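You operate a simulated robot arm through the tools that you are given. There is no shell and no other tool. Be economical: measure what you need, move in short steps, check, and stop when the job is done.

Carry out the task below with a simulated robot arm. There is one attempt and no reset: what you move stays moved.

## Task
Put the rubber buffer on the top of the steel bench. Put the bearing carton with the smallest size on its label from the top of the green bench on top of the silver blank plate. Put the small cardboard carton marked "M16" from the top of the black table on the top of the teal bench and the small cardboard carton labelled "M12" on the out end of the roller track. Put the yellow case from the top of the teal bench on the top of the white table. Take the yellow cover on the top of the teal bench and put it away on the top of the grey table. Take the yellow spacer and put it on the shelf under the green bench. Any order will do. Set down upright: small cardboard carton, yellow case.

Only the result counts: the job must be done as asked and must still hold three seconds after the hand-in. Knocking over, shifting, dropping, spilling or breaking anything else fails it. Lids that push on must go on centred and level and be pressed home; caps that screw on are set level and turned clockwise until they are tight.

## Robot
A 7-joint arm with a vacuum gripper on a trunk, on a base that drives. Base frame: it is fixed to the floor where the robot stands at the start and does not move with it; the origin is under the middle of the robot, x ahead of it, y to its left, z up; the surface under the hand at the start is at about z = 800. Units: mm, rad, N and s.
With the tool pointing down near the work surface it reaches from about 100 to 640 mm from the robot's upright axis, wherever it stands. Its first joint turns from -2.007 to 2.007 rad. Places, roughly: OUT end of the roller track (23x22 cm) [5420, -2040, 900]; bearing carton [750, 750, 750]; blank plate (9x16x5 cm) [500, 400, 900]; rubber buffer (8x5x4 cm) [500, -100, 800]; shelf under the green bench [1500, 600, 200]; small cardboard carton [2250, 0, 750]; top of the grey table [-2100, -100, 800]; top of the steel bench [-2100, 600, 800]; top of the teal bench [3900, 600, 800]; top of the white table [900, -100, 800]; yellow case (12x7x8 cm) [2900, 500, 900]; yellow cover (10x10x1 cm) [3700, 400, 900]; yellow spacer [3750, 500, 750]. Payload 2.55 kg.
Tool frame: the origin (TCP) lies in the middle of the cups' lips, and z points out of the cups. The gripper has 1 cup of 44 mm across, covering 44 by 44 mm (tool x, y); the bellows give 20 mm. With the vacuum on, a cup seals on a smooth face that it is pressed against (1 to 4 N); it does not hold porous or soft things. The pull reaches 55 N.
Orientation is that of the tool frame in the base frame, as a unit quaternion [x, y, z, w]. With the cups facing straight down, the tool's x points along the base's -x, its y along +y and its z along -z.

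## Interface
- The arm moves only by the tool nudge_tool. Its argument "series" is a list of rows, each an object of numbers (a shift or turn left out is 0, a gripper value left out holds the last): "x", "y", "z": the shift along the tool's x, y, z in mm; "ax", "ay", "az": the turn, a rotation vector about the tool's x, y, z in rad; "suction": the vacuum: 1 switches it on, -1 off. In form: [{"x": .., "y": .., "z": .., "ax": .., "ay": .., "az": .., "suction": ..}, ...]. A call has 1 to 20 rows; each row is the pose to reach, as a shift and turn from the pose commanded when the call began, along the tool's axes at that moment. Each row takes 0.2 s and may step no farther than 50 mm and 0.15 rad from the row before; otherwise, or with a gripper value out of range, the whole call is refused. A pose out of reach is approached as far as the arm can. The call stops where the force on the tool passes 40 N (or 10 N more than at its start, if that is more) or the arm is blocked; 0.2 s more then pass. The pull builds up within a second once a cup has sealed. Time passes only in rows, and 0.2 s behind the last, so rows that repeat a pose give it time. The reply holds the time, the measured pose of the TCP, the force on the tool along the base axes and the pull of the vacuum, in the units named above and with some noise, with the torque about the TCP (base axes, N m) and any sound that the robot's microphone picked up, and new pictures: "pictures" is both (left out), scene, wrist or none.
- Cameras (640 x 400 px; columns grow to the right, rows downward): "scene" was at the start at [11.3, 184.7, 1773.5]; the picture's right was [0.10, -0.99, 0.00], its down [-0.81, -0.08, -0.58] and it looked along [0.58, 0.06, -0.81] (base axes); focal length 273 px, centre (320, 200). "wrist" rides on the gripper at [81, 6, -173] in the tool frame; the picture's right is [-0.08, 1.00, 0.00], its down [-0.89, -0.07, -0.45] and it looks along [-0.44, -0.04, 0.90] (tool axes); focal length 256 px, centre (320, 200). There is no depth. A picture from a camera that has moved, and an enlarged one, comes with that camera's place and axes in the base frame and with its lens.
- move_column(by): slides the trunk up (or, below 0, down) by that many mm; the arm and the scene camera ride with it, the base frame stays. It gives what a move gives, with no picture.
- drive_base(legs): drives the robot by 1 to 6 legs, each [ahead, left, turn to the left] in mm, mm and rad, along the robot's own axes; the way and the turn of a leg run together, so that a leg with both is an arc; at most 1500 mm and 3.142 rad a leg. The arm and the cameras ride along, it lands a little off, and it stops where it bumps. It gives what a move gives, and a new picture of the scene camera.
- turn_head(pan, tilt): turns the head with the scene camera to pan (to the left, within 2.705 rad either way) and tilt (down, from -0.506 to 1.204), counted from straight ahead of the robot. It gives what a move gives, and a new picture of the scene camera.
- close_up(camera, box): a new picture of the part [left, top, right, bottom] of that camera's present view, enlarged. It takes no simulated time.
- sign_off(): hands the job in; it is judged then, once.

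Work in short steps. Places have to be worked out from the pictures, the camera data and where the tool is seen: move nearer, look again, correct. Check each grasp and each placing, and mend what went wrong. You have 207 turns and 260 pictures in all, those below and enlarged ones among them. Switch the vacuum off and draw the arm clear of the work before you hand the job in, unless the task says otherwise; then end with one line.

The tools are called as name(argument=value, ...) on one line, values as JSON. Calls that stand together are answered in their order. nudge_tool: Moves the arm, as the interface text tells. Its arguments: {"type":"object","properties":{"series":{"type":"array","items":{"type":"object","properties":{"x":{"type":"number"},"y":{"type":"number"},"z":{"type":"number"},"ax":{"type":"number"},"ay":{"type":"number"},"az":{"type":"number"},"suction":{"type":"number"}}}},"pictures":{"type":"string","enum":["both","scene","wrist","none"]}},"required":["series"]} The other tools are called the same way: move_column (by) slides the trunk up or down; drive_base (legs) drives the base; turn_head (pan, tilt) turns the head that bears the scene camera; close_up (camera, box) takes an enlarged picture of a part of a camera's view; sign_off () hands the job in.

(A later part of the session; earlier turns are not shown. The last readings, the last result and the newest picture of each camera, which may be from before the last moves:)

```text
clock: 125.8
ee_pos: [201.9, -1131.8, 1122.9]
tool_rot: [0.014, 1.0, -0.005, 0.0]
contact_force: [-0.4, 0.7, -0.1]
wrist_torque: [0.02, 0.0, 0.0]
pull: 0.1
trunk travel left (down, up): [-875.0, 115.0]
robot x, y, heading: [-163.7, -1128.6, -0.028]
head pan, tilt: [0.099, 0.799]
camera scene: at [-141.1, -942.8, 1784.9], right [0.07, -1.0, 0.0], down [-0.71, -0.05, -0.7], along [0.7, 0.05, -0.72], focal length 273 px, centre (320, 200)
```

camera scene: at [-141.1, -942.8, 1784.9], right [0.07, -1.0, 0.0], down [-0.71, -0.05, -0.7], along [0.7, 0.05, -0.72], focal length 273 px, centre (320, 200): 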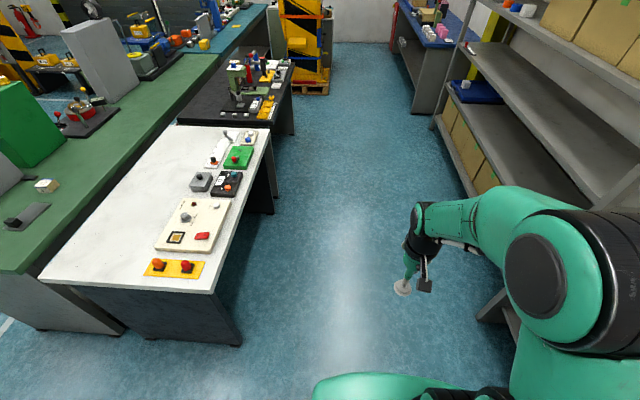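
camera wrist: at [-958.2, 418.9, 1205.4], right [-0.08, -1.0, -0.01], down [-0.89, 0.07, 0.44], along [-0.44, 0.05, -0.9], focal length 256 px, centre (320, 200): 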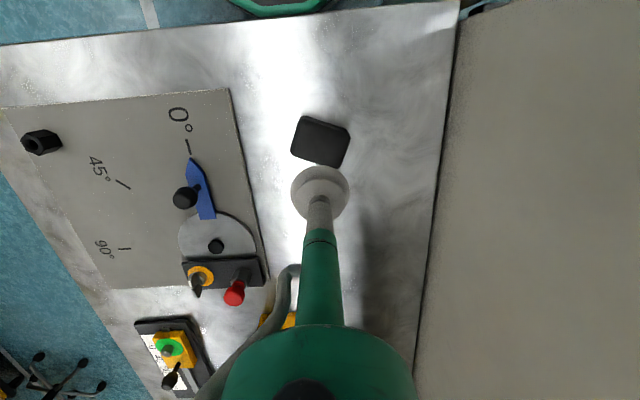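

The way along is clear. I drive ahead past the black table to look into the pocket.

drive_base(legs=[[0, 0, 0.028], [1500, 0, 0], [1400, 60, 0]])

turn_head(pan=1.0, tilt=0.7)

```text
clock: 140.2
ee_pos: [3112.4, -1163.2, 1122.6]
tool_rot: [0.024, 1.0, -0.005, -0.001]
contact_force: [0.3, -0.3, 0.8]
wrist_torque: [0.03, -0.02, -0.01]
pull: 0.1
trunk travel left (down, up): [-875.0, 115.0]
robot x, y, heading: [2745.6, -1154.0, -0.044]
head pan, tilt: [0.099, 0.799]
camera scene: at [2773.3, -969.5, 1784.9], right [0.05, -1.0, 0.0], down [-0.72, -0.04, -0.7], along [0.7, 0.04, -0.72], focal length 273 px, centre (320, 200)
```

scene: 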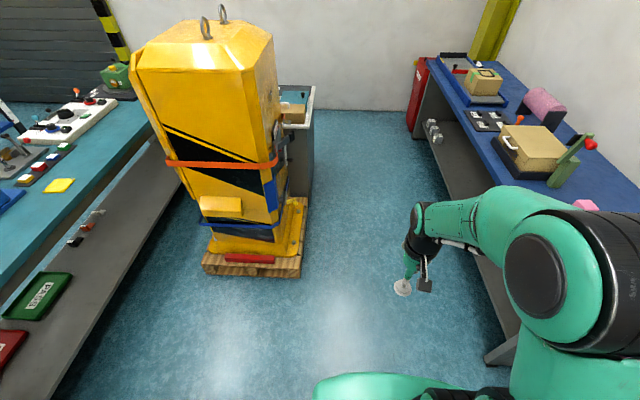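

```text
clock: 141.4
ee_pos: [3111.2, -1164.8, 1122.2]
tool_rot: [0.023, 1.0, -0.006, 0.0]
contact_force: [-0.8, -0.3, 0.1]
wrist_torque: [-0.02, 0.02, 0.0]
pull: 0.1
trunk travel left (down, up): [-875.0, 115.0]
robot x, y, heading: [2743.0, -1154.2, -0.043]
head pan, tilt: [1.0, 0.7]
camera scene: at [2741.7, -904.6, 1793.2], right [0.82, -0.58, 0.0], down [-0.37, -0.53, -0.76], along [0.44, 0.62, -0.64], focal length 273 px, centre (320, 200)
```

scene: 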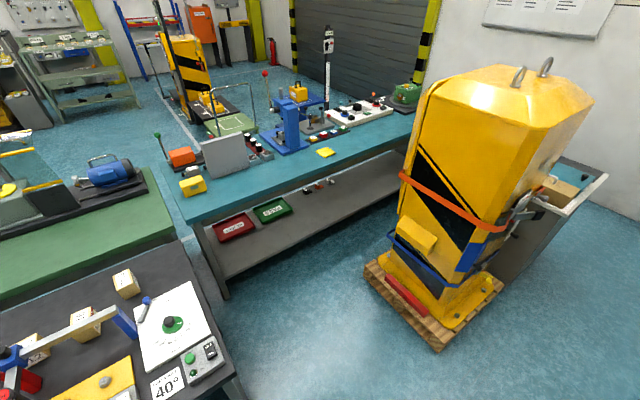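

Cartons sit at the far end of the black table; the case is on the teal bench near corner. I zoom on the cartons, then drive into the pocket.

close_up(camera="scene", box=[0, 250, 160, 370])

drive_base(legs=[[300, 520, 0.044], [0, 0, 1.571], [520, 0, 0]])

turn_head(pan=1.1, tilt=0.9)

```text
3.33 times, centred on (80, 310) of scene
camera zoom: at [2741.7, -904.6, 1793.2], right [0.82, -0.58, 0.0], down [-0.37, -0.53, -0.76], along [0.44, 0.62, -0.64], focal length 909 px, centre (1120, -167)
```

zoom: 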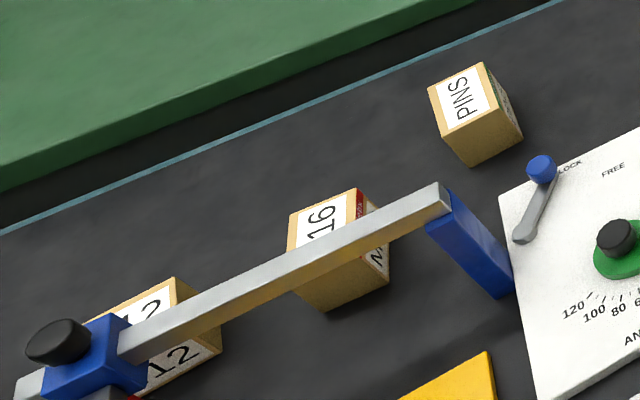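

```text
clock: 151.3
ee_pos: [3032.7, 238.5, 1122.1]
tool_rot: [0.714, -0.701, 0.005, -0.004]
contact_force: [0.9, -0.6, 0.0]
wrist_torque: [0.03, 0.02, 0.0]
pull: 0.0
trunk travel left (down, up): [-875.0, 115.0]
robot x, y, heading: [3045.9, -129.3, 1.597]
head pan, tilt: [1.0, 0.7]
camera scene: at [2797.6, -145.2, 1793.2], right [0.52, 0.85, 0.0], down [0.55, -0.34, -0.76], along [-0.65, 0.4, -0.64], focal length 273 px, centre (320, 200)
```

scene: 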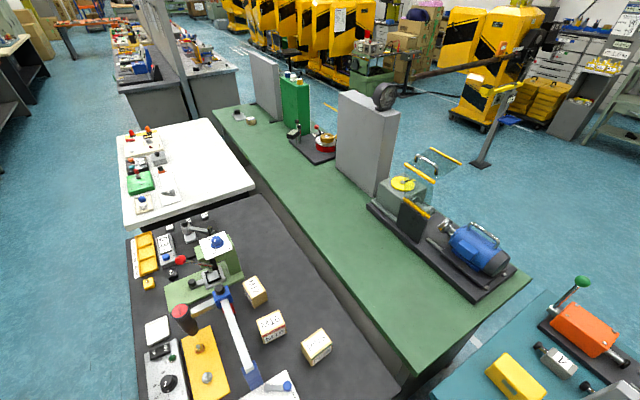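

```text
clock: 152.0
ee_pos: [3033.2, 239.2, 1122.2]
tool_rot: [0.714, -0.7, 0.004, -0.004]
contact_force: [-0.1, 0.1, 0.7]
wrist_torque: [0.02, 0.01, 0.0]
pull: 0.0
trunk travel left (down, up): [-875.0, 115.0]
robot x, y, heading: [3044.4, -124.5, 1.591]
head pan, tilt: [1.1, 0.901]
camera scene: at [2802.0, -157.2, 1777.1], right [0.43, 0.9, 0.0], down [0.71, -0.34, -0.62], along [-0.56, 0.27, -0.78], focal length 273 px, centre (320, 200)
```

scene: 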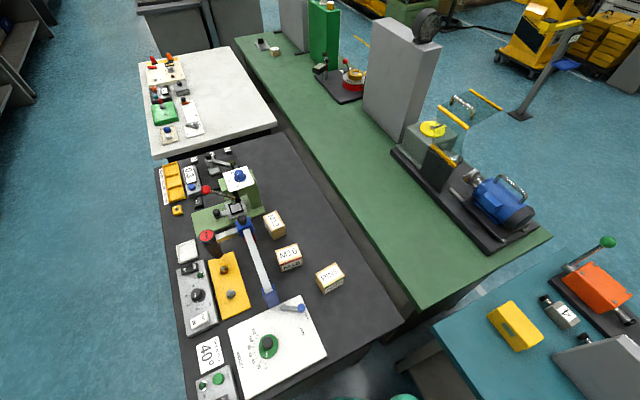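

Green bench fully visible: only 47 and 32. Now zoom on the cartons on the black table.

close_up(camera="scene", box=[200, 190, 360, 310])

```text
3.33 times, centred on (280, 250) of scene
camera zoom: at [2802.0, -157.2, 1777.1], right [0.43, 0.9, 0.0], down [0.71, -0.34, -0.62], along [-0.56, 0.27, -0.78], focal length 909 px, centre (453, 33)
```

zoom: 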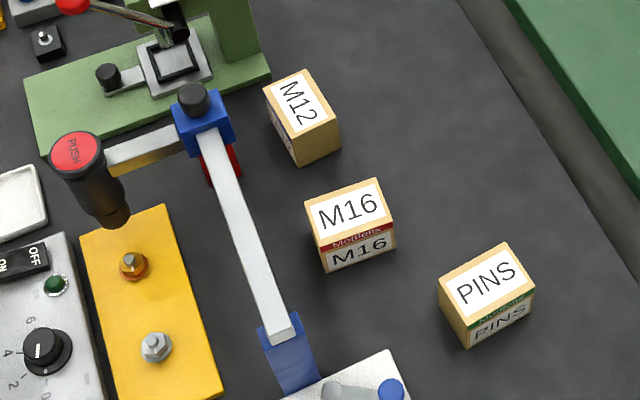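

M16 is at about (2324, -55), M12 at (2172, -57), both far from the table end. I test how far the arm reaches with the trunk lowered.

move_column(by=-150)

nudge_tool(series=[{"x": -50}, {"x": -100}, {"x": -150}, {"x": -200}, {"x": -250}, {"x": -300}, {"x": -340}, {"x": -340}], pictures="scene")

```text
clock: 153.8
ee_pos: [3032.8, 238.8, 972.4]
tool_rot: [0.714, -0.7, 0.004, -0.004]
contact_force: [-0.6, 0.9, 0.2]
wrist_torque: [-0.02, 0.01, -0.01]
pull: 0.0
trunk travel left (down, up): [-725.0, 265.0]
robot x, y, heading: [3046.4, -127.3, 1.595]
head pan, tilt: [1.1, 0.901]
```

```text
clock: 155.2
ee_pos: [3029.8, 470.8, 942.9]
tool_rot: [0.713, -0.701, 0.002, -0.006]
contact_force: [-1.5, -28.7, 15.6]
wrist_torque: [4.46, -0.43, -0.32]
pull: 0.0
out of reach, approached as far as the arm can: row 4, 5, 6
trunk travel left (down, up): [-725.0, 265.0]
robot x, y, heading: [3050.9, -127.6, 1.594]
head pan, tilt: [1.1, 0.901]
stopped in row 6: the force on the tool passed its limit at 68 N (the readings are from after the stop); the commanded pose is now the measured one
camera scene: at [2802.0, -157.8, 1627.1], right [0.43, 0.9, 0.0], down [0.71, -0.34, -0.62], along [-0.56, 0.27, -0.78], focal length 273 px, centre (320, 200)
```

scene: 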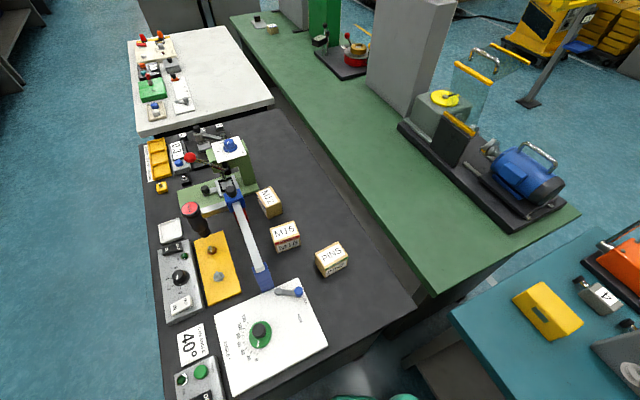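

It met resistance. I look with the wrist camera and the head.

turn_head(pan=0.2, tilt=0.9)

close_up(camera="wrist", box=[0, 0, 640, 400])

```text
clock: 156.4
ee_pos: [3029.6, 472.1, 942.5]
tool_rot: [0.713, -0.701, 0.0, -0.007]
contact_force: [-1.7, -11.7, 1.6]
wrist_torque: [1.55, -0.15, -0.09]
pull: 0.0
trunk travel left (down, up): [-725.0, 265.0]
robot x, y, heading: [3045.9, -123.8, 1.596]
head pan, tilt: [0.201, 0.901]
camera scene: at [2853.0, -118.6, 1627.0], right [0.98, 0.22, 0.0], down [0.17, -0.76, -0.62], along [-0.14, 0.61, -0.78], focal length 273 px, centre (320, 200)
```

scene: 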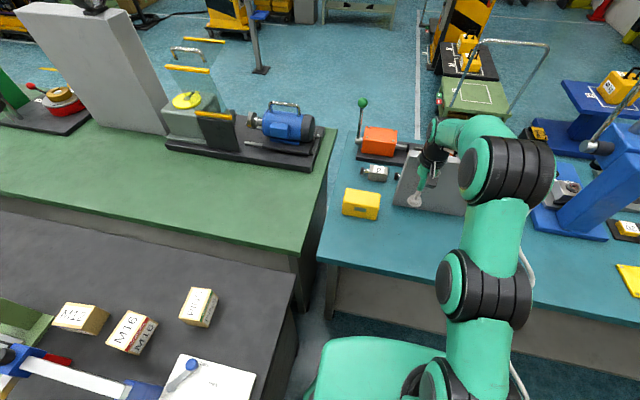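

```text
1.00 times, centred on (320, 200) of wrist (not enlarged: the box is as wide or as high as the picture)
camera zoom: at [3022.6, 389.0, 1115.4], right [-1.0, 0.06, -0.01], down [0.05, 0.89, 0.46], along [0.04, 0.45, -0.89], focal length 256 px, centre (320, 200)
```

zoom: 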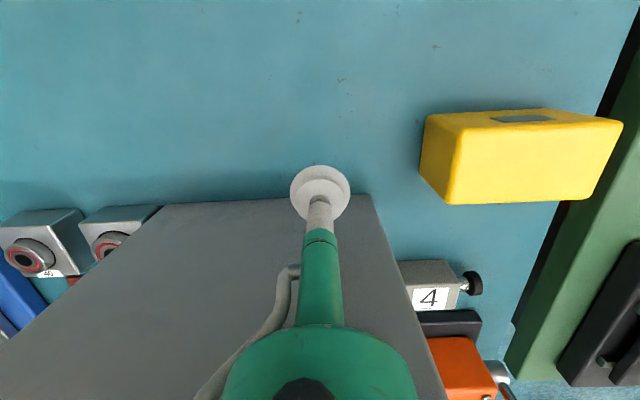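

The hand is touching the leaning gauge board; I back straight off.

nudge_tool(series=[{"x": 20}, {"x": 50, "z": -10}, {"x": 100, "z": -20}, {"x": 110, "z": -50}, {"x": 110, "z": -50}], pictures="both")

```text
refused: row 3 steps farther than a row can; nothing moved
```

Shorter rows.

nudge_tool(series=[{"x": 20}, {"x": 50, "z": -10}, {"x": 90, "z": -20}, {"x": 110, "z": -50}, {"x": 110, "z": -50}], pictures="both")

```text
clock: 157.6
ee_pos: [3028.9, 362.6, 989.9]
tool_rot: [0.713, -0.701, 0.001, -0.007]
contact_force: [-0.4, 1.1, -0.4]
wrist_torque: [0.0, 0.01, 0.0]
pull: 0.1
trunk travel left (down, up): [-725.0, 265.0]
robot x, y, heading: [3046.4, -126.0, 1.595]
head pan, tilt: [0.201, 0.901]
camera scene: at [2853.3, -115.1, 1627.0], right [0.98, 0.22, 0.0], down [0.17, -0.76, -0.62], along [-0.14, 0.61, -0.78], focal length 273 px, centre (320, 200)
camera wrist: at [3023.4, 281.6, 1161.9], right [-1.0, 0.06, -0.01], down [0.05, 0.89, 0.45], along [0.04, 0.45, -0.89], focal length 256 px, centre (320, 200)
```

scene: 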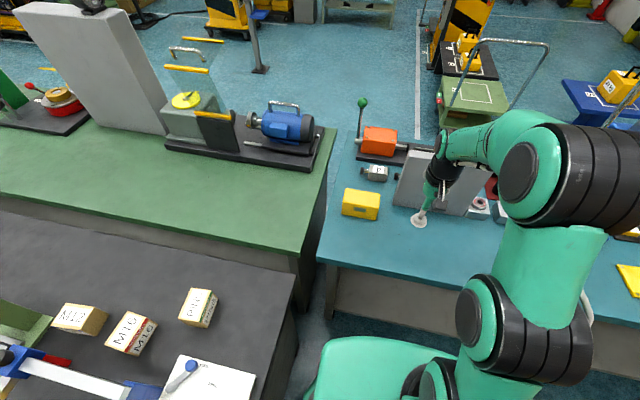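
wrist: 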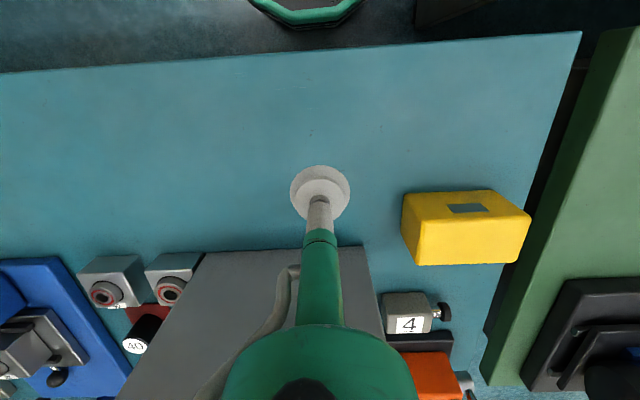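

The board appears unmoved. I look steeply down to measure how far the base front extends relative to bench edges.

turn_head(pan=0.6, tilt=1.2)

```text
clock: 158.4
ee_pos: [3031.2, 363.9, 989.6]
tool_rot: [0.713, -0.701, 0.0, -0.008]
contact_force: [0.3, -1.0, -0.1]
wrist_torque: [0.0, 0.0, -0.01]
pull: 0.1
trunk travel left (down, up): [-725.0, 265.0]
robot x, y, heading: [3045.3, -125.9, 1.594]
head pan, tilt: [0.6, 1.201]
camera scene: at [2837.4, -144.0, 1607.2], right [0.81, 0.58, 0.0], down [0.54, -0.76, -0.36], along [-0.21, 0.29, -0.93], focal length 273 px, centre (320, 200)
```

scene: 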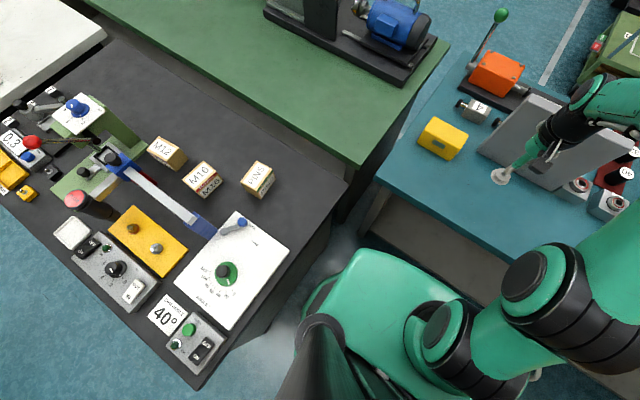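

The base is about 235 mm to its side but 300 mm to the front, so picking sideways gets closer: M16 at about (2334, -58) will be ~620 mm away. I raise the trunk, strafe beside the black table and swing the arm left.

move_column(by=220)

drive_base(legs=[[50, 82, -0.022]])

nudge_tool(series=[{"x": 5, "y": 44, "az": -0.098}, {"x": 14, "y": 90, "az": -0.196}, {"x": 28, "y": 136, "az": -0.294}, {"x": 46, "y": 179, "az": -0.392}, {"x": 69, "y": 220, "az": -0.49}, {"x": 95, "y": 259, "az": -0.588}, {"x": 124, "y": 295, "az": -0.686}, {"x": 157, "y": 327, "az": -0.784}, {"x": 192, "y": 356, "az": -0.882}, {"x": 231, "y": 381, "az": -0.98}, {"x": 271, "y": 402, "az": -1.078}, {"x": 312, "y": 420, "az": -1.176}, {"x": 356, "y": 433, "az": -1.274}, {"x": 399, "y": 441, "az": -1.372}, {"x": 444, "y": 445, "az": -1.47}, {"x": 489, "y": 445, "az": -1.57}, {"x": 489, "y": 445, "az": -1.57}], pictures="both")

```text
clock: 160.8
ee_pos: [3029.5, 363.5, 1210.2]
tool_rot: [0.713, -0.701, 0.002, -0.007]
contact_force: [0.3, -0.4, 0.6]
wrist_torque: [0.0, 0.0, -0.02]
pull: 0.1
trunk travel left (down, up): [-945.0, 45.0]
robot x, y, heading: [3044.8, -126.6, 1.595]
head pan, tilt: [0.6, 1.201]
```

```text
clock: 161.9
ee_pos: [2960.4, 413.2, 1209.8]
tool_rot: [-0.706, 0.709, 0.0, 0.007]
contact_force: [0.0, -0.3, -0.4]
wrist_torque: [-0.03, 0.02, 0.01]
pull: 0.1
trunk travel left (down, up): [-945.0, 45.0]
robot x, y, heading: [2964.3, -76.8, 1.572]
head pan, tilt: [0.6, 1.201]
camera scene: at [2755.9, -90.5, 1827.2], right [0.83, 0.56, 0.0], down [0.53, -0.77, -0.36], along [-0.2, 0.3, -0.93], focal length 273 px, centre (320, 200)
```

scene: 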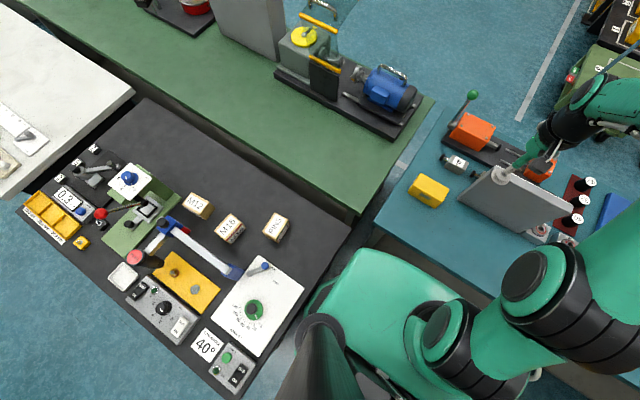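

```text
clock: 165.5
ee_pos: [2511.0, -70.7, 1202.2]
tool_rot: [1.0, -0.003, 0.005, -0.004]
contact_force: [0.2, 0.5, -0.5]
wrist_torque: [0.0, 0.01, 0.03]
pull: 0.0
trunk travel left (down, up): [-945.0, 45.0]
robot x, y, heading: [2965.3, -77.1, 1.569]
head pan, tilt: [0.6, 1.201]
camera scene: at [2756.1, -89.4, 1827.2], right [0.83, 0.56, 0.0], down [0.53, -0.77, -0.36], along [-0.2, 0.3, -0.93], focal length 273 px, centre (320, 200)
camera wrist: at [2590.5, -79.8, 1375.7], right [-0.09, -1.0, -0.01], down [-0.9, 0.07, 0.44], along [-0.43, 0.05, -0.9], focal length 256 px, centre (320, 200)
```

scene: 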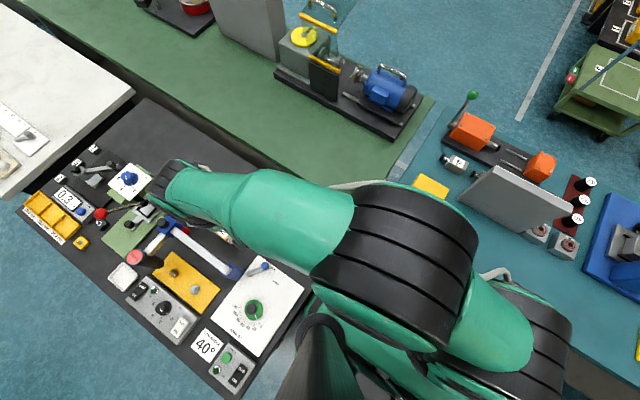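
wrist: 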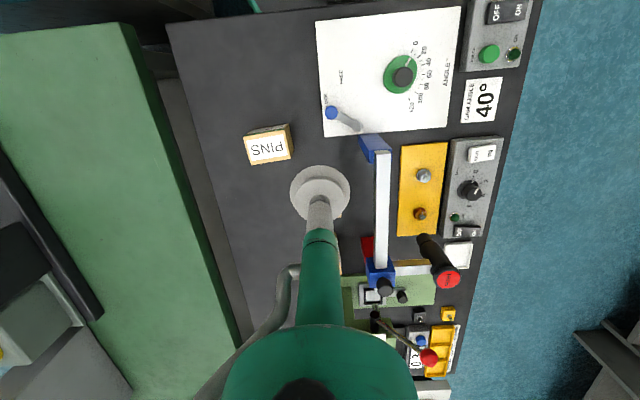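

Positions agree. I extend toward M16 while descending to about z=980 to look.

nudge_tool(series=[{"x": -20, "y": -3, "z": 40}, {"x": -40, "y": -6, "z": 80}, {"x": -60, "y": -9, "z": 120}, {"x": -80, "y": -12, "z": 160}, {"x": -100, "y": -12, "z": 200}, {"x": -120, "y": -12, "z": 225}, {"x": -140, "y": -12, "z": 225}, {"x": -140, "y": -12, "z": 225}], pictures="wrist")

```text
clock: 167.3
ee_pos: [2376.8, -56.9, 973.8]
tool_rot: [1.0, -0.004, 0.006, -0.005]
contact_force: [0.3, -0.4, 0.6]
wrist_torque: [-0.02, -0.01, 0.01]
pull: 0.1
trunk travel left (down, up): [-945.0, 45.0]
robot x, y, heading: [2968.1, -80.8, 1.569]
head pan, tilt: [0.6, 1.201]
camera wrist: at [2455.8, -66.0, 1147.3], right [-0.09, -1.0, -0.01], down [-0.9, 0.07, 0.44], along [-0.43, 0.05, -0.9], focal length 256 px, centre (320, 200)
```

wrist: 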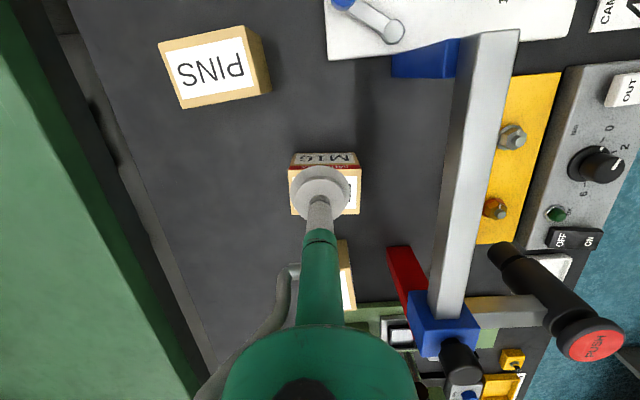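

M16 top centre at about (2333, -57). I move over it and descend carefully with the vacuum on.

nudge_tool(series=[{"x": -22, "z": 15}, {"x": -44, "z": 35}, {"x": -44, "z": 65}, {"x": -44, "z": 82, "suction": 1}, {"x": -44, "z": 88}, {"x": -44, "z": 92}, {"x": -44, "z": 96}, {"x": -44, "z": 100}, {"x": -44, "z": 104}, {"x": -44, "z": 107}, {"x": -44, "z": 107}], pictures="wrist")

```text
clock: 169.7
ee_pos: [2383.0, -52.5, 885.1]
tool_rot: [1.0, -0.005, 0.005, -0.005]
contact_force: [0.0, 0.3, -0.9]
wrist_torque: [0.02, 0.03, -0.02]
pull: 0.0
out of reach, approached as far as the arm can: row 1, 2, 3, 4, 5, 6, 7, 8, 9, 10, 11
trunk travel left (down, up): [-945.0, 45.0]
robot x, y, heading: [2964.2, -75.0, 1.569]
head pan, tilt: [0.6, 1.201]
camera wrist: at [2463.2, -61.0, 1058.9], right [-0.09, -1.0, -0.01], down [-0.9, 0.07, 0.44], along [-0.43, 0.05, -0.9], focal length 256 px, centre (320, 200)
```

wrist: 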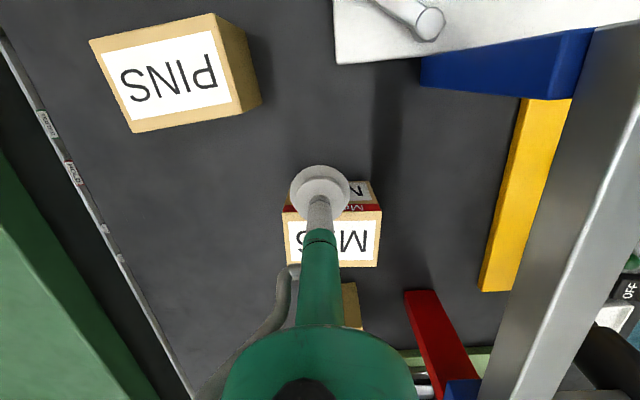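

Out of reach at this trunk height (best reach seems to need a lower trunk). I raise the tool, lower the trunk 170 mm and try again.

nudge_tool(series=[{"z": -45, "suction": -1}, {"z": -90}, {"z": -135}, {"z": -180}, {"z": -200}], pictures="none")

move_column(by=-170)

nudge_tool(series=[{"x": -20}, {"x": -35}, {"x": -50}, {"x": -60}, {"x": -60}], pictures="none")

```text
clock: 170.9
ee_pos: [2396.1, -52.6, 1080.3]
tool_rot: [1.0, -0.004, 0.005, -0.006]
contact_force: [-0.7, 0.6, 0.0]
wrist_torque: [-0.02, 0.0, -0.02]
pull: 0.0
out of reach, approached as far as the arm can: row 4, 5
trunk travel left (down, up): [-945.0, 45.0]
robot x, y, heading: [2968.2, -75.8, 1.564]
head pan, tilt: [0.6, 1.201]
```

```text
clock: 172.8
ee_pos: [2394.8, -51.6, 910.7]
tool_rot: [1.0, -0.004, 0.004, -0.006]
contact_force: [-0.4, -1.0, -0.5]
wrist_torque: [0.0, 0.0, 0.04]
pull: 0.0
trunk travel left (down, up): [-775.0, 215.0]
robot x, y, heading: [2966.2, -74.0, 1.565]
head pan, tilt: [0.6, 1.201]
```

```text
clock: 174.0
ee_pos: [2390.3, -50.7, 901.8]
tool_rot: [1.0, -0.005, 0.005, -0.005]
contact_force: [0.1, -0.2, 0.7]
wrist_torque: [0.02, -0.01, -0.02]
pull: 0.0
out of reach, approached as far as the arm can: row 1, 2, 3, 4, 5
trunk travel left (down, up): [-775.0, 215.0]
robot x, y, heading: [2963.2, -76.9, 1.57]
head pan, tilt: [0.6, 1.201]
```

Sideways-left reach tops out at ~590, forward is ~600+ — the arm seems mounted right of centre (~45 mm), so right-side reach should be ~680. I retract, and will turn round to use the right side.

move_column(by=110)

nudge_tool(series=[{"x": 40, "z": -30}, {"x": 70, "z": -65}, {"x": 100, "z": -100}, {"x": 130, "z": -130}], pictures="none")

```text
clock: 175.4
ee_pos: [2391.5, -49.9, 1011.4]
tool_rot: [1.0, -0.004, 0.005, -0.006]
contact_force: [-0.9, 0.0, 0.0]
wrist_torque: [0.02, 0.01, -0.02]
pull: 0.0
trunk travel left (down, up): [-885.0, 105.0]
robot x, y, heading: [2965.6, -81.8, 1.568]
head pan, tilt: [0.6, 1.201]
```

```text
clock: 176.4
ee_pos: [2521.2, -51.6, 1145.1]
tool_rot: [1.0, -0.005, 0.004, -0.006]
contact_force: [0.5, 1.0, -0.7]
wrist_torque: [0.05, 0.01, 0.0]
pull: 0.2
trunk travel left (down, up): [-885.0, 105.0]
robot x, y, heading: [2969.4, -81.7, 1.568]
head pan, tilt: [0.6, 1.201]
```

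I swing the arm to the front-right (20 rows).

nudge_tool(series=[{"x": 5, "y": -43, "az": 0.098}, {"x": 14, "y": -86, "az": 0.196}, {"x": 28, "y": -128, "az": 0.294}, {"x": 45, "y": -168, "az": 0.392}, {"x": 67, "y": -206, "az": 0.49}, {"x": 91, "y": -242, "az": 0.588}, {"x": 120, "y": -276, "az": 0.686}, {"x": 151, "y": -306, "az": 0.784}, {"x": 185, "y": -333, "az": 0.882}, {"x": 222, "y": -357, "az": 0.98}, {"x": 261, "y": -377, "az": 1.078}, {"x": 302, "y": -393, "az": 1.176}, {"x": 344, "y": -405, "az": 1.274}, {"x": 387, "y": -413, "az": 1.372}, {"x": 431, "y": -417, "az": 1.47}, {"x": 475, "y": -416, "az": 1.568}, {"x": 518, "y": -411, "az": 1.666}, {"x": 561, "y": -402, "az": 1.764}, {"x": 603, "y": -389, "az": 1.862}, {"x": 643, "y": -371, "az": 1.96}], pictures="none")

drive_base(legs=[[-370, -170, 0], [0, 0, 3.14]])

```text
clock: 180.6
ee_pos: [3167.1, 313.9, 1149.6]
tool_rot: [-0.554, 0.833, 0.001, 0.006]
contact_force: [1.0, 0.7, -0.2]
wrist_torque: [0.01, 0.03, -0.03]
pull: 0.0
trunk travel left (down, up): [-885.0, 105.0]
robot x, y, heading: [2968.3, -77.6, 1.573]
head pan, tilt: [0.6, 1.201]
```

```text
clock: 190.6
ee_pos: [2937.5, -846.2, 1151.0]
tool_rot: [0.828, 0.561, -0.006, 0.002]
contact_force: [0.7, 0.2, -0.5]
wrist_torque: [0.01, -0.02, -0.01]
pull: 0.1
trunk travel left (down, up): [-885.0, 105.0]
robot x, y, heading: [3129.9, -451.6, -1.554]
head pan, tilt: [0.6, 1.201]
camera scene: at [3338.1, -433.0, 1767.2], right [-0.82, -0.58, 0.0], down [-0.54, 0.76, -0.36], along [0.21, -0.3, -0.93], focal length 273 px, centre (320, 200)
```

scene: 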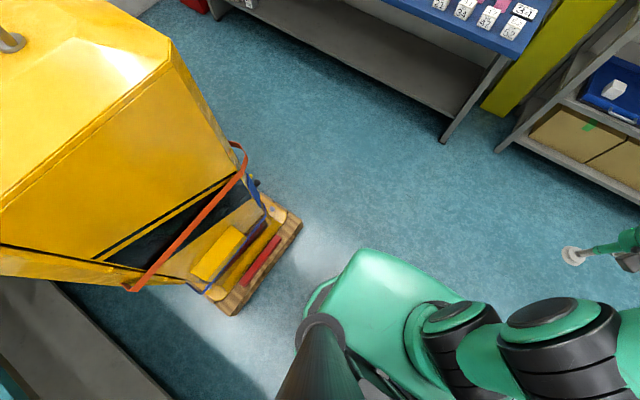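

I now move to stand with my right side along the black table's end.

drive_base(legs=[[-340, 0, -0.017], [0, -165, 0]])

turn_head(pan=-1.2, tilt=1.0)

```text
clock: 193.8
ee_pos: [2763.8, -503.1, 1149.4]
tool_rot: [0.83, 0.557, -0.006, 0.003]
contact_force: [-0.1, -0.9, -0.3]
wrist_torque: [0.02, -0.01, 0.03]
pull: 0.1
trunk travel left (down, up): [-885.0, 105.0]
robot x, y, heading: [2962.8, -110.5, -1.561]
head pan, tilt: [0.6, 1.201]
camera scene: at [3168.0, -94.5, 1767.3], right [-0.82, -0.57, 0.0], down [-0.53, 0.77, -0.36], along [0.21, -0.3, -0.93], focal length 273 px, centre (320, 200)
```

scene: 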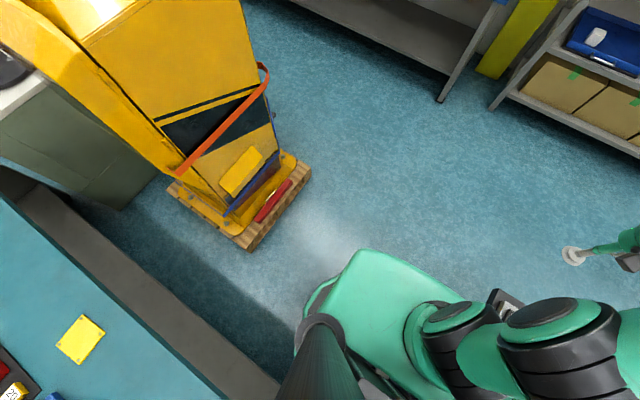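

```text
clock: 195.6
ee_pos: [2764.1, -505.3, 1149.8]
tool_rot: [0.831, 0.557, -0.006, 0.002]
contact_force: [0.3, -0.2, 0.4]
wrist_torque: [-0.03, 0.0, 0.01]
pull: 0.1
trunk travel left (down, up): [-885.0, 105.0]
robot x, y, heading: [2959.7, -109.9, -1.568]
head pan, tilt: [-1.201, 1.0]
camera scene: at [3072.1, -74.3, 1779.8], right [-0.37, 0.93, 0.0], down [0.78, 0.31, -0.54], along [-0.5, -0.2, -0.84], focal length 273 px, centre (320, 200)
```

scene: 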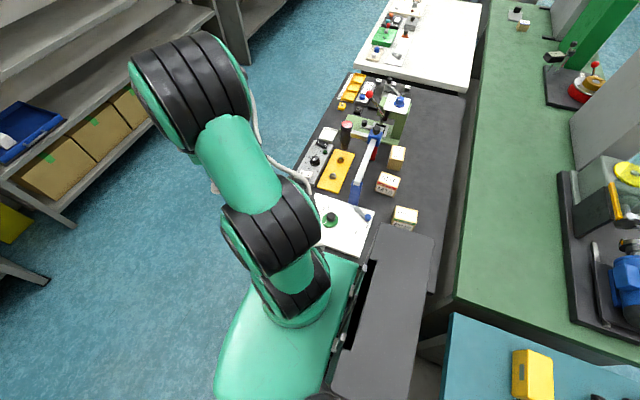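

From above, the shoulder axis sits ~60 mm ahead of the base centre, centred, with ~590 mm radius. So facing the table forward is best. I turn to face -x toward the black table's end.

drive_base(legs=[[30, 120, 0], [0, 0, -1.573], [80, -85, 0]])

turn_head(pan=0.3, tilt=1.2)

```text
clock: 201.5
ee_pos: [2600.8, 130.9, 1149.7]
tool_rot: [0.983, -0.181, -0.006, -0.003]
contact_force: [-0.4, 0.4, 0.0]
wrist_torque: [-0.01, -0.03, 0.0]
pull: 0.0
trunk travel left (down, up): [-885.0, 105.0]
robot x, y, heading: [2998.8, -58.4, -3.108]
head pan, tilt: [-1.201, 1.0]
camera scene: at [3036.8, -166.5, 1779.8], right [0.92, 0.39, 0.0], down [0.33, -0.77, -0.54], along [-0.21, 0.5, -0.84], focal length 273 px, centre (320, 200)
```

scene: 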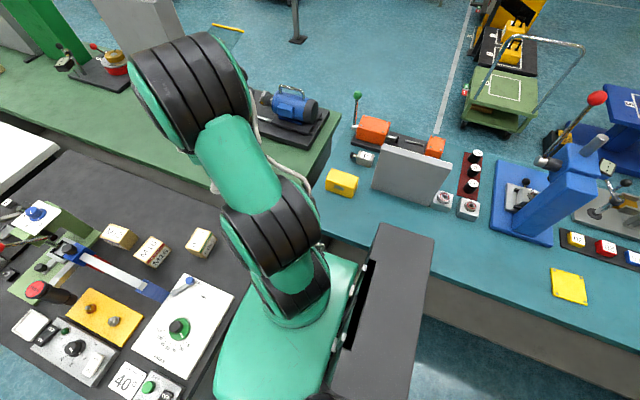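

```text
clock: 203.1
ee_pos: [2599.8, 130.7, 1149.6]
tool_rot: [0.984, -0.181, -0.006, -0.002]
contact_force: [0.0, -0.1, 0.7]
wrist_torque: [0.01, -0.01, 0.01]
pull: 0.0
trunk travel left (down, up): [-885.0, 105.0]
robot x, y, heading: [3001.7, -55.2, -3.111]
head pan, tilt: [0.3, 1.201]
camera scene: at [3011.0, -248.7, 1767.2], right [-0.32, 0.95, 0.0], down [0.88, 0.3, -0.36], along [-0.34, -0.12, -0.93], focal length 273 px, centre (320, 200)
```

scene: 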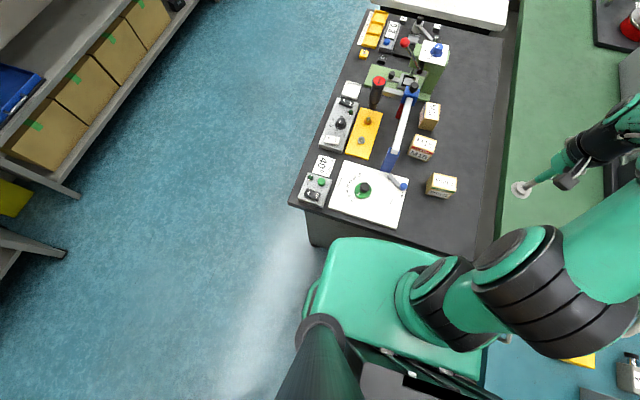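

The carriage front is ~60 mm clear of the table edge. I swing the arm to the front, then creep forward 30 mm.

nudge_tool(series=[{"x": -7, "y": 38, "az": -0.065}, {"x": -14, "y": 77, "az": -0.13}, {"x": -20, "y": 115, "az": -0.195}, {"x": -27, "y": 154, "az": -0.26}, {"x": -34, "y": 192, "az": -0.325}, {"x": -40, "y": 230, "az": -0.39}, {"x": -40, "y": 230, "az": -0.39}], pictures="none")

drive_base(legs=[[30, 0, -0.03]])

close_up(camera="wrist", box=[0, 0, 640, 400])

```text
clock: 204.7
ee_pos: [2479.6, -68.8, 1148.8]
tool_rot: [1.0, 0.013, -0.005, -0.005]
contact_force: [0.3, 0.7, 0.0]
wrist_torque: [-0.02, 0.03, -0.01]
pull: 0.0
trunk travel left (down, up): [-885.0, 105.0]
robot x, y, heading: [3001.0, -59.8, -3.111]
head pan, tilt: [0.3, 1.201]
```

```text
clock: 205.5
ee_pos: [2451.8, -53.6, 1149.5]
tool_rot: [1.0, -0.002, -0.005, -0.004]
contact_force: [0.0, -0.3, -0.4]
wrist_torque: [0.02, 0.0, -0.01]
pull: 0.0
trunk travel left (down, up): [-885.0, 105.0]
robot x, y, heading: [2974.2, -56.6, -3.137]
head pan, tilt: [0.3, 1.201]
camera scene: at [2976.8, -249.9, 1767.2], right [-0.3, 0.95, 0.0], down [0.89, 0.28, -0.36], along [-0.35, -0.11, -0.93], focal length 273 px, centre (320, 200)
```

scene: 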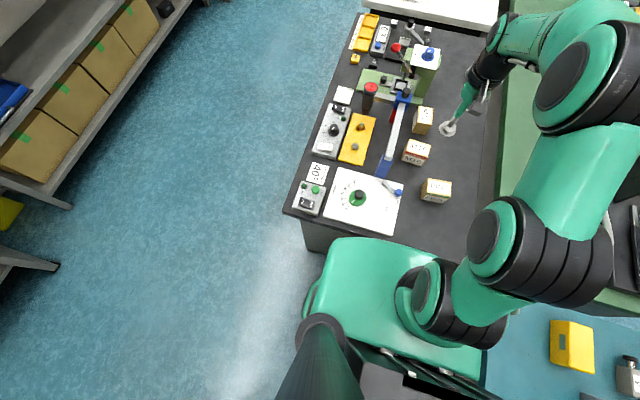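

```text
1.00 times, centred on (320, 200) of wrist (not enlarged: the box is as wide or as high as the picture)
camera zoom: at [2533.9, -62.1, 1321.3], right [-0.08, -1.0, -0.01], down [-0.89, 0.07, 0.46], along [-0.45, 0.04, -0.89], focal length 256 px, centre (320, 200)
```

zoom: 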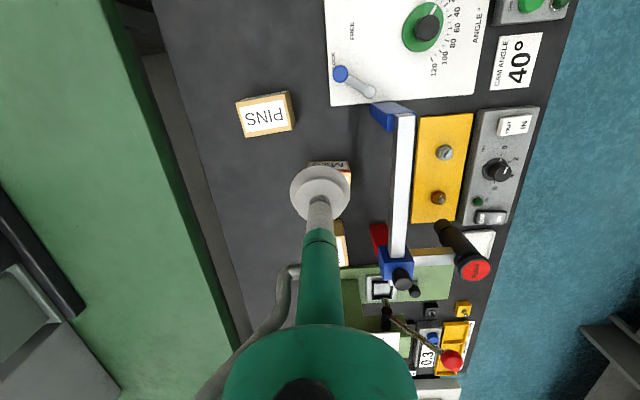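

No bump. I extend to (2335, -57) descending to z≈930.

nudge_tool(series=[{"x": -20, "z": 40}, {"x": -40, "z": 80}, {"x": -60, "z": 120}, {"x": -80, "z": 160}, {"x": -100, "z": 200, "y": 3}, {"x": -117, "z": 220, "y": 3}, {"x": -117, "z": 220, "y": 3}], pictures="wrist")

```text
clock: 207.1
ee_pos: [2330.5, -55.5, 931.0]
tool_rot: [1.0, -0.002, -0.005, -0.004]
contact_force: [0.9, -0.5, 0.4]
wrist_torque: [0.0, 0.01, -0.03]
pull: 0.1
trunk travel left (down, up): [-885.0, 105.0]
robot x, y, heading: [2975.9, -55.5, -3.14]
head pan, tilt: [0.3, 1.201]
camera wrist: at [2413.8, -62.9, 1102.8], right [-0.08, -1.0, -0.01], down [-0.89, 0.07, 0.46], along [-0.45, 0.04, -0.89], focal length 256 px, centre (320, 200)
```

wrist: 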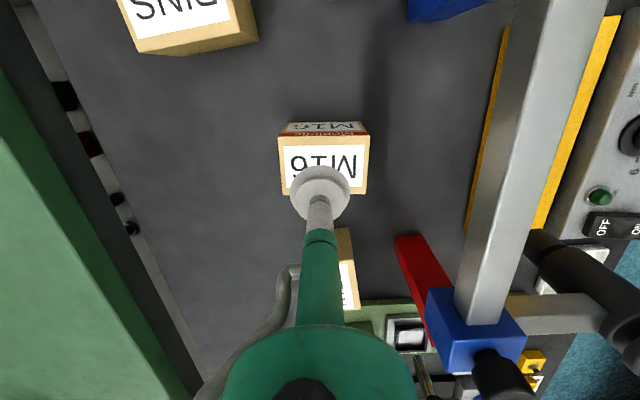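

Within reach. Top centre at about (2338, -57), z≈880. I descend with vacuum on.

nudge_tool(series=[{"x": 7, "y": 1, "z": 20, "suction": 1}, {"x": 7, "y": 1, "z": 35}, {"x": 7, "y": 1, "z": 42}, {"x": 7, "y": 1, "z": 47}, {"x": 7, "y": 1, "z": 52}, {"x": 7, "y": 1, "z": 57}, {"x": 7, "y": 1, "z": 62}, {"x": 7, "y": 1, "z": 66}, {"x": 7, "y": 1, "z": 70}, {"x": 7, "y": 1, "z": 70}], pictures="wrist")

```text
clock: 209.3
ee_pos: [2336.9, -55.6, 867.0]
tool_rot: [1.0, -0.002, -0.011, -0.005]
contact_force: [8.5, -1.1, 35.5]
wrist_torque: [-0.52, -0.27, 0.0]
pull: 55.3
trunk travel left (down, up): [-885.0, 105.0]
robot x, y, heading: [2970.1, -53.1, -3.14]
head pan, tilt: [0.3, 1.201]
camera wrist: at [2422.3, -62.7, 1037.6], right [-0.08, -1.0, -0.01], down [-0.88, 0.07, 0.47], along [-0.46, 0.04, -0.88], focal length 256 px, centre (320, 200)
```

wrist: 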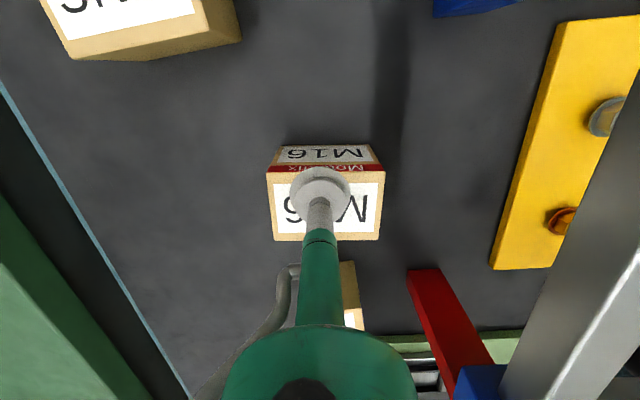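

Sealed. Lift straight up and retract.

nudge_tool(series=[{"z": -10}, {"z": -40}, {"z": -80}, {"z": -120}, {"z": -160}, {"z": -200}, {"x": 30, "z": -230}, {"x": 70, "z": -240}, {"x": 110, "z": -240}, {"x": 150, "z": -240}, {"x": 180, "z": -240}], pictures="wrist")

```text
clock: 211.7
ee_pos: [2521.5, -59.9, 1099.7]
tool_rot: [1.0, -0.001, -0.005, -0.004]
contact_force: [0.1, 0.3, -4.9]
wrist_torque: [0.02, -0.02, -0.04]
pull: 54.1
out of reach, approached as far as the arm can: row 6
trunk travel left (down, up): [-885.0, 105.0]
robot x, y, heading: [2970.7, -57.0, -3.137]
head pan, tilt: [0.3, 1.201]
camera wrist: at [2604.0, -66.8, 1270.6], right [-0.08, -1.0, -0.01], down [-0.89, 0.07, 0.46], along [-0.45, 0.04, -0.89], focal length 256 px, centre (320, 200)
```

wrist: 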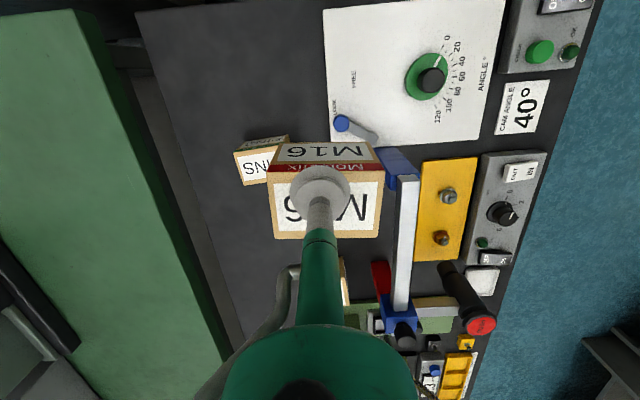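

Held. I swing it to the right over the teal bench toward (3000, 380), a free spot clear of the case and the board.

nudge_tool(series=[{"x": -1, "y": -38, "az": 0.098}, {"x": 1, "y": -77, "az": 0.197}, {"x": 8, "y": -116, "az": 0.295}, {"x": 18, "y": -154, "az": 0.393}, {"x": 32, "y": -191, "az": 0.492}, {"x": 50, "y": -227, "az": 0.59}, {"x": 71, "y": -261, "az": 0.688}, {"x": 96, "y": -293, "az": 0.787}, {"x": 125, "y": -323, "az": 0.885}, {"x": 156, "y": -350, "az": 0.983}, {"x": 190, "y": -374, "az": 1.082}, {"x": 226, "y": -395, "az": 1.18}, {"x": 265, "y": -412, "az": 1.278}, {"x": 306, "y": -425, "az": 1.377}, {"x": 347, "y": -434, "az": 1.475}, {"x": 390, "y": -440, "az": 1.573}, {"x": 433, "y": -441, "az": 1.671}, {"x": 477, "y": -437, "az": 1.77}, {"x": 477, "y": -437, "az": 1.77}], pictures="wrist")

```text
clock: 215.7
ee_pos: [2997.3, 378.7, 1096.7]
tool_rot: [-0.631, 0.776, 0.007, 0.0]
contact_force: [-0.6, 0.2, -0.7]
wrist_torque: [0.01, -0.06, 0.0]
pull: 0.0
trunk travel left (down, up): [-885.0, 105.0]
robot x, y, heading: [2969.4, -59.3, -3.138]
head pan, tilt: [0.3, 1.201]
camera wrist: at [2976.7, 299.3, 1269.3], right [-0.96, 0.28, 0.01], down [0.25, 0.86, 0.45], along [0.12, 0.44, -0.89], focal length 256 px, centre (320, 200)
```

wrist: 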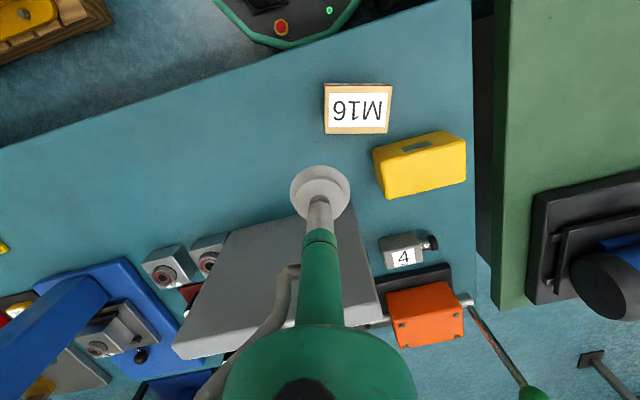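

The carton came off during the swing but landed on the teal bench. I check closely whether it stands upright.

close_up(camera="wrist", box=[290, 60, 430, 150])

turn_head(pan=-1.1, tilt=1.0)

```text
4.44 times, centred on (360, 105) of wrist
camera zoom: at [2976.7, 299.3, 1269.3], right [-0.96, 0.28, 0.01], down [0.25, 0.86, 0.45], along [0.12, 0.44, -0.89], focal length 1138 px, centre (142, 622)
```

zoom: 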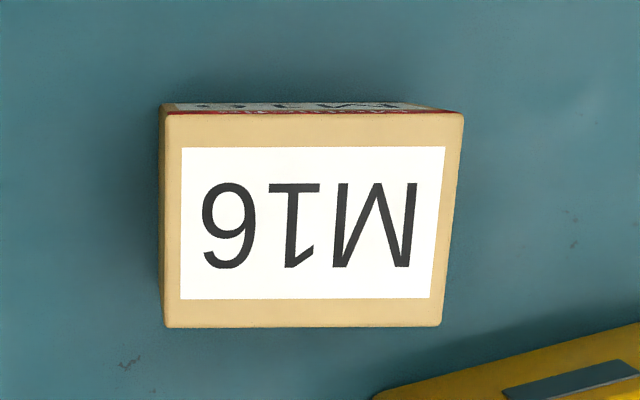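

```text
clock: 217.3
ee_pos: [2996.8, 377.8, 1097.7]
tool_rot: [-0.632, 0.775, 0.007, -0.002]
contact_force: [-0.6, -1.2, -0.1]
wrist_torque: [0.02, -0.01, -0.01]
pull: 0.0
trunk travel left (down, up): [-885.0, 105.0]
robot x, y, heading: [2969.7, -59.0, -3.138]
head pan, tilt: [-1.1, 1.0]
camera scene: at [2997.4, -170.9, 1779.8], right [0.89, 0.46, 0.0], down [0.38, -0.75, -0.54], along [-0.25, 0.48, -0.84], focal length 273 px, centre (320, 200)
```

scene: 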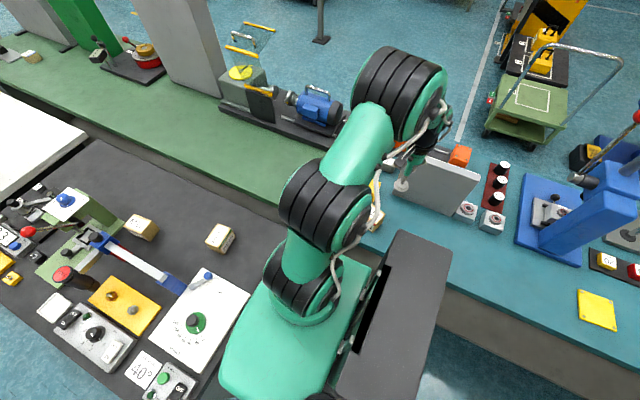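

M16 stands upright on the teal bench with the same face up. Now the yellow case next to it: I zoom in on it.

close_up(camera="wrist", box=[350, 110, 490, 210])

drive_base(legs=[[0, -40, 0]])

```text
4.00 times, centred on (420, 160) of wrist
camera zoom: at [2977.2, 299.1, 1269.3], right [-0.96, 0.28, 0.01], down [0.25, 0.86, 0.45], along [0.12, 0.44, -0.89], focal length 1024 px, centre (-80, 360)
```

zoom: 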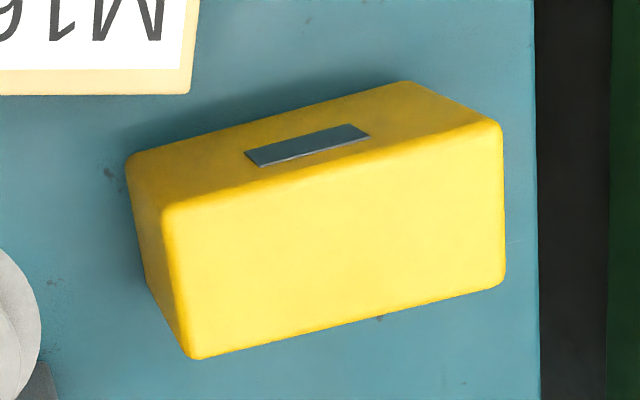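

```text
clock: 218.1
ee_pos: [2998.5, 417.0, 1096.4]
tool_rot: [-0.632, 0.775, 0.007, -0.002]
contact_force: [0.5, -0.7, 0.3]
wrist_torque: [0.0, -0.01, 0.02]
pull: 0.0
trunk travel left (down, up): [-885.0, 105.0]
robot x, y, heading: [2969.1, -19.5, -3.141]
head pan, tilt: [-1.1, 1.0]
camera scene: at [2997.4, -132.0, 1779.8], right [0.89, 0.45, 0.0], down [0.38, -0.75, -0.54], along [-0.25, 0.48, -0.84], focal length 273 px, centre (320, 200)
```

scene: 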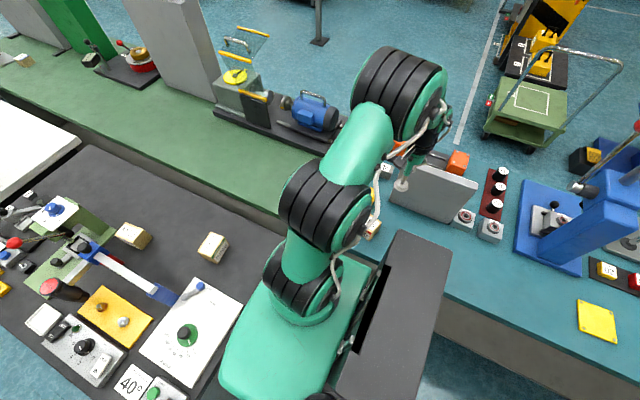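

Case top centre triangulates to (2866, 467, 918). I move above it and look.

nudge_tool(series=[{"x": -4, "y": 35, "z": 15}, {"x": -8, "y": 70, "z": 40}, {"x": -12, "y": 105, "z": 70}, {"x": -15, "y": 141, "z": 95}, {"x": -15, "y": 141, "z": 105}, {"x": -15, "y": 141, "z": 105}], pictures="wrist")

```text
clock: 219.5
ee_pos: [2859.7, 462.6, 994.1]
tool_rot: [-0.632, 0.775, 0.006, -0.001]
contact_force: [-1.1, -0.2, 0.1]
wrist_torque: [-0.04, -0.01, 0.0]
pull: 0.0
trunk travel left (down, up): [-885.0, 105.0]
robot x, y, heading: [2969.4, -19.2, -3.142]
head pan, tilt: [-1.1, 1.0]
camera wrist: at [2840.0, 382.4, 1165.9], right [-0.96, 0.28, 0.01], down [0.25, 0.86, 0.45], along [0.12, 0.44, -0.89], focal length 256 px, centre (320, 200)
```

wrist: 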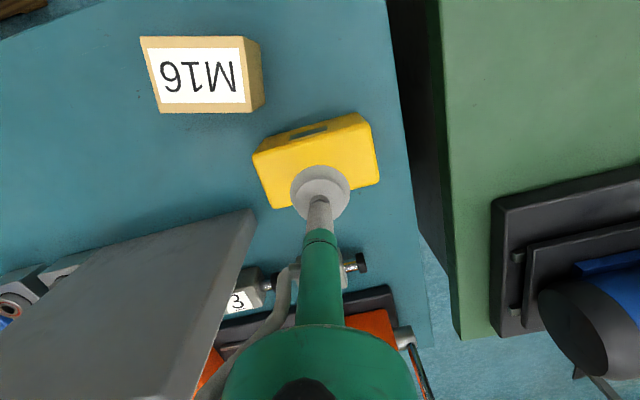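

Fine correction of 7 mm; now descend onto the case.

nudge_tool(series=[{"x": -8, "y": -1, "z": 30, "suction": 1}, {"x": -8, "y": -1, "z": 55}, {"x": -8, "y": -1, "z": 65}, {"x": -8, "y": -1, "z": 70}, {"x": -8, "y": -1, "z": 75}, {"x": -8, "y": -1, "z": 80}, {"x": -8, "y": -1, "z": 84}, {"x": -8, "y": -1, "z": 88}, {"x": -8, "y": -1, "z": 88}, {"x": -8, "y": -1, "z": 88}], pictures="none")

```text
clock: 221.0
ee_pos: [2863.0, 475.0, 918.8]
tool_rot: [-0.631, 0.775, 0.012, 0.003]
contact_force: [-0.3, -5.0, 18.6]
wrist_torque: [-0.41, -0.44, -0.06]
pull: 54.8
trunk travel left (down, up): [-885.0, 105.0]
robot x, y, heading: [2972.0, -17.9, -3.142]
head pan, tilt: [-1.1, 1.0]
stopped in row 7: the force on the tool passed its limit at 40 N (the readings are from after the stop); the commanded pose is now the measured one
```

Sealed. I lift slowly.

nudge_tool(series=[{"z": -5}, {"z": -15}, {"z": -30}, {"z": -50}, {"z": -75}, {"z": -100}, {"z": -130}, {"z": -160}, {"z": -190}, {"z": -215}], pictures="wrist")

```text
clock: 223.2
ee_pos: [2866.7, 468.1, 1130.3]
tool_rot: [-0.631, 0.776, 0.011, 0.002]
contact_force: [0.6, -0.1, -3.4]
wrist_torque: [0.0, 0.0, -0.03]
pull: 55.5
trunk travel left (down, up): [-885.0, 105.0]
robot x, y, heading: [2970.8, -17.4, -3.139]
head pan, tilt: [-1.1, 1.0]
camera wrist: at [2846.7, 387.4, 1302.1], right [-0.96, 0.28, 0.02], down [0.25, 0.85, 0.46], along [0.11, 0.44, -0.89], focal length 256 px, centre (320, 200)
```

wrist: 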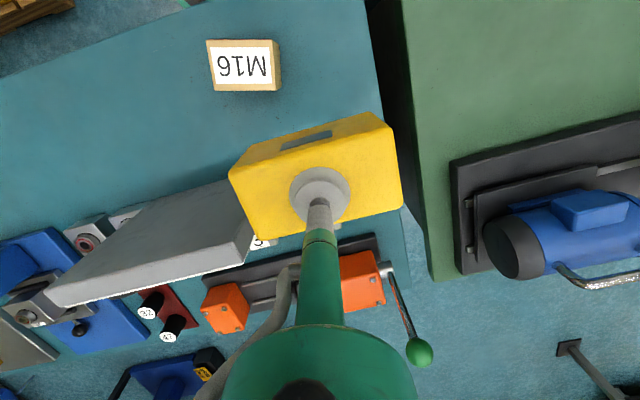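

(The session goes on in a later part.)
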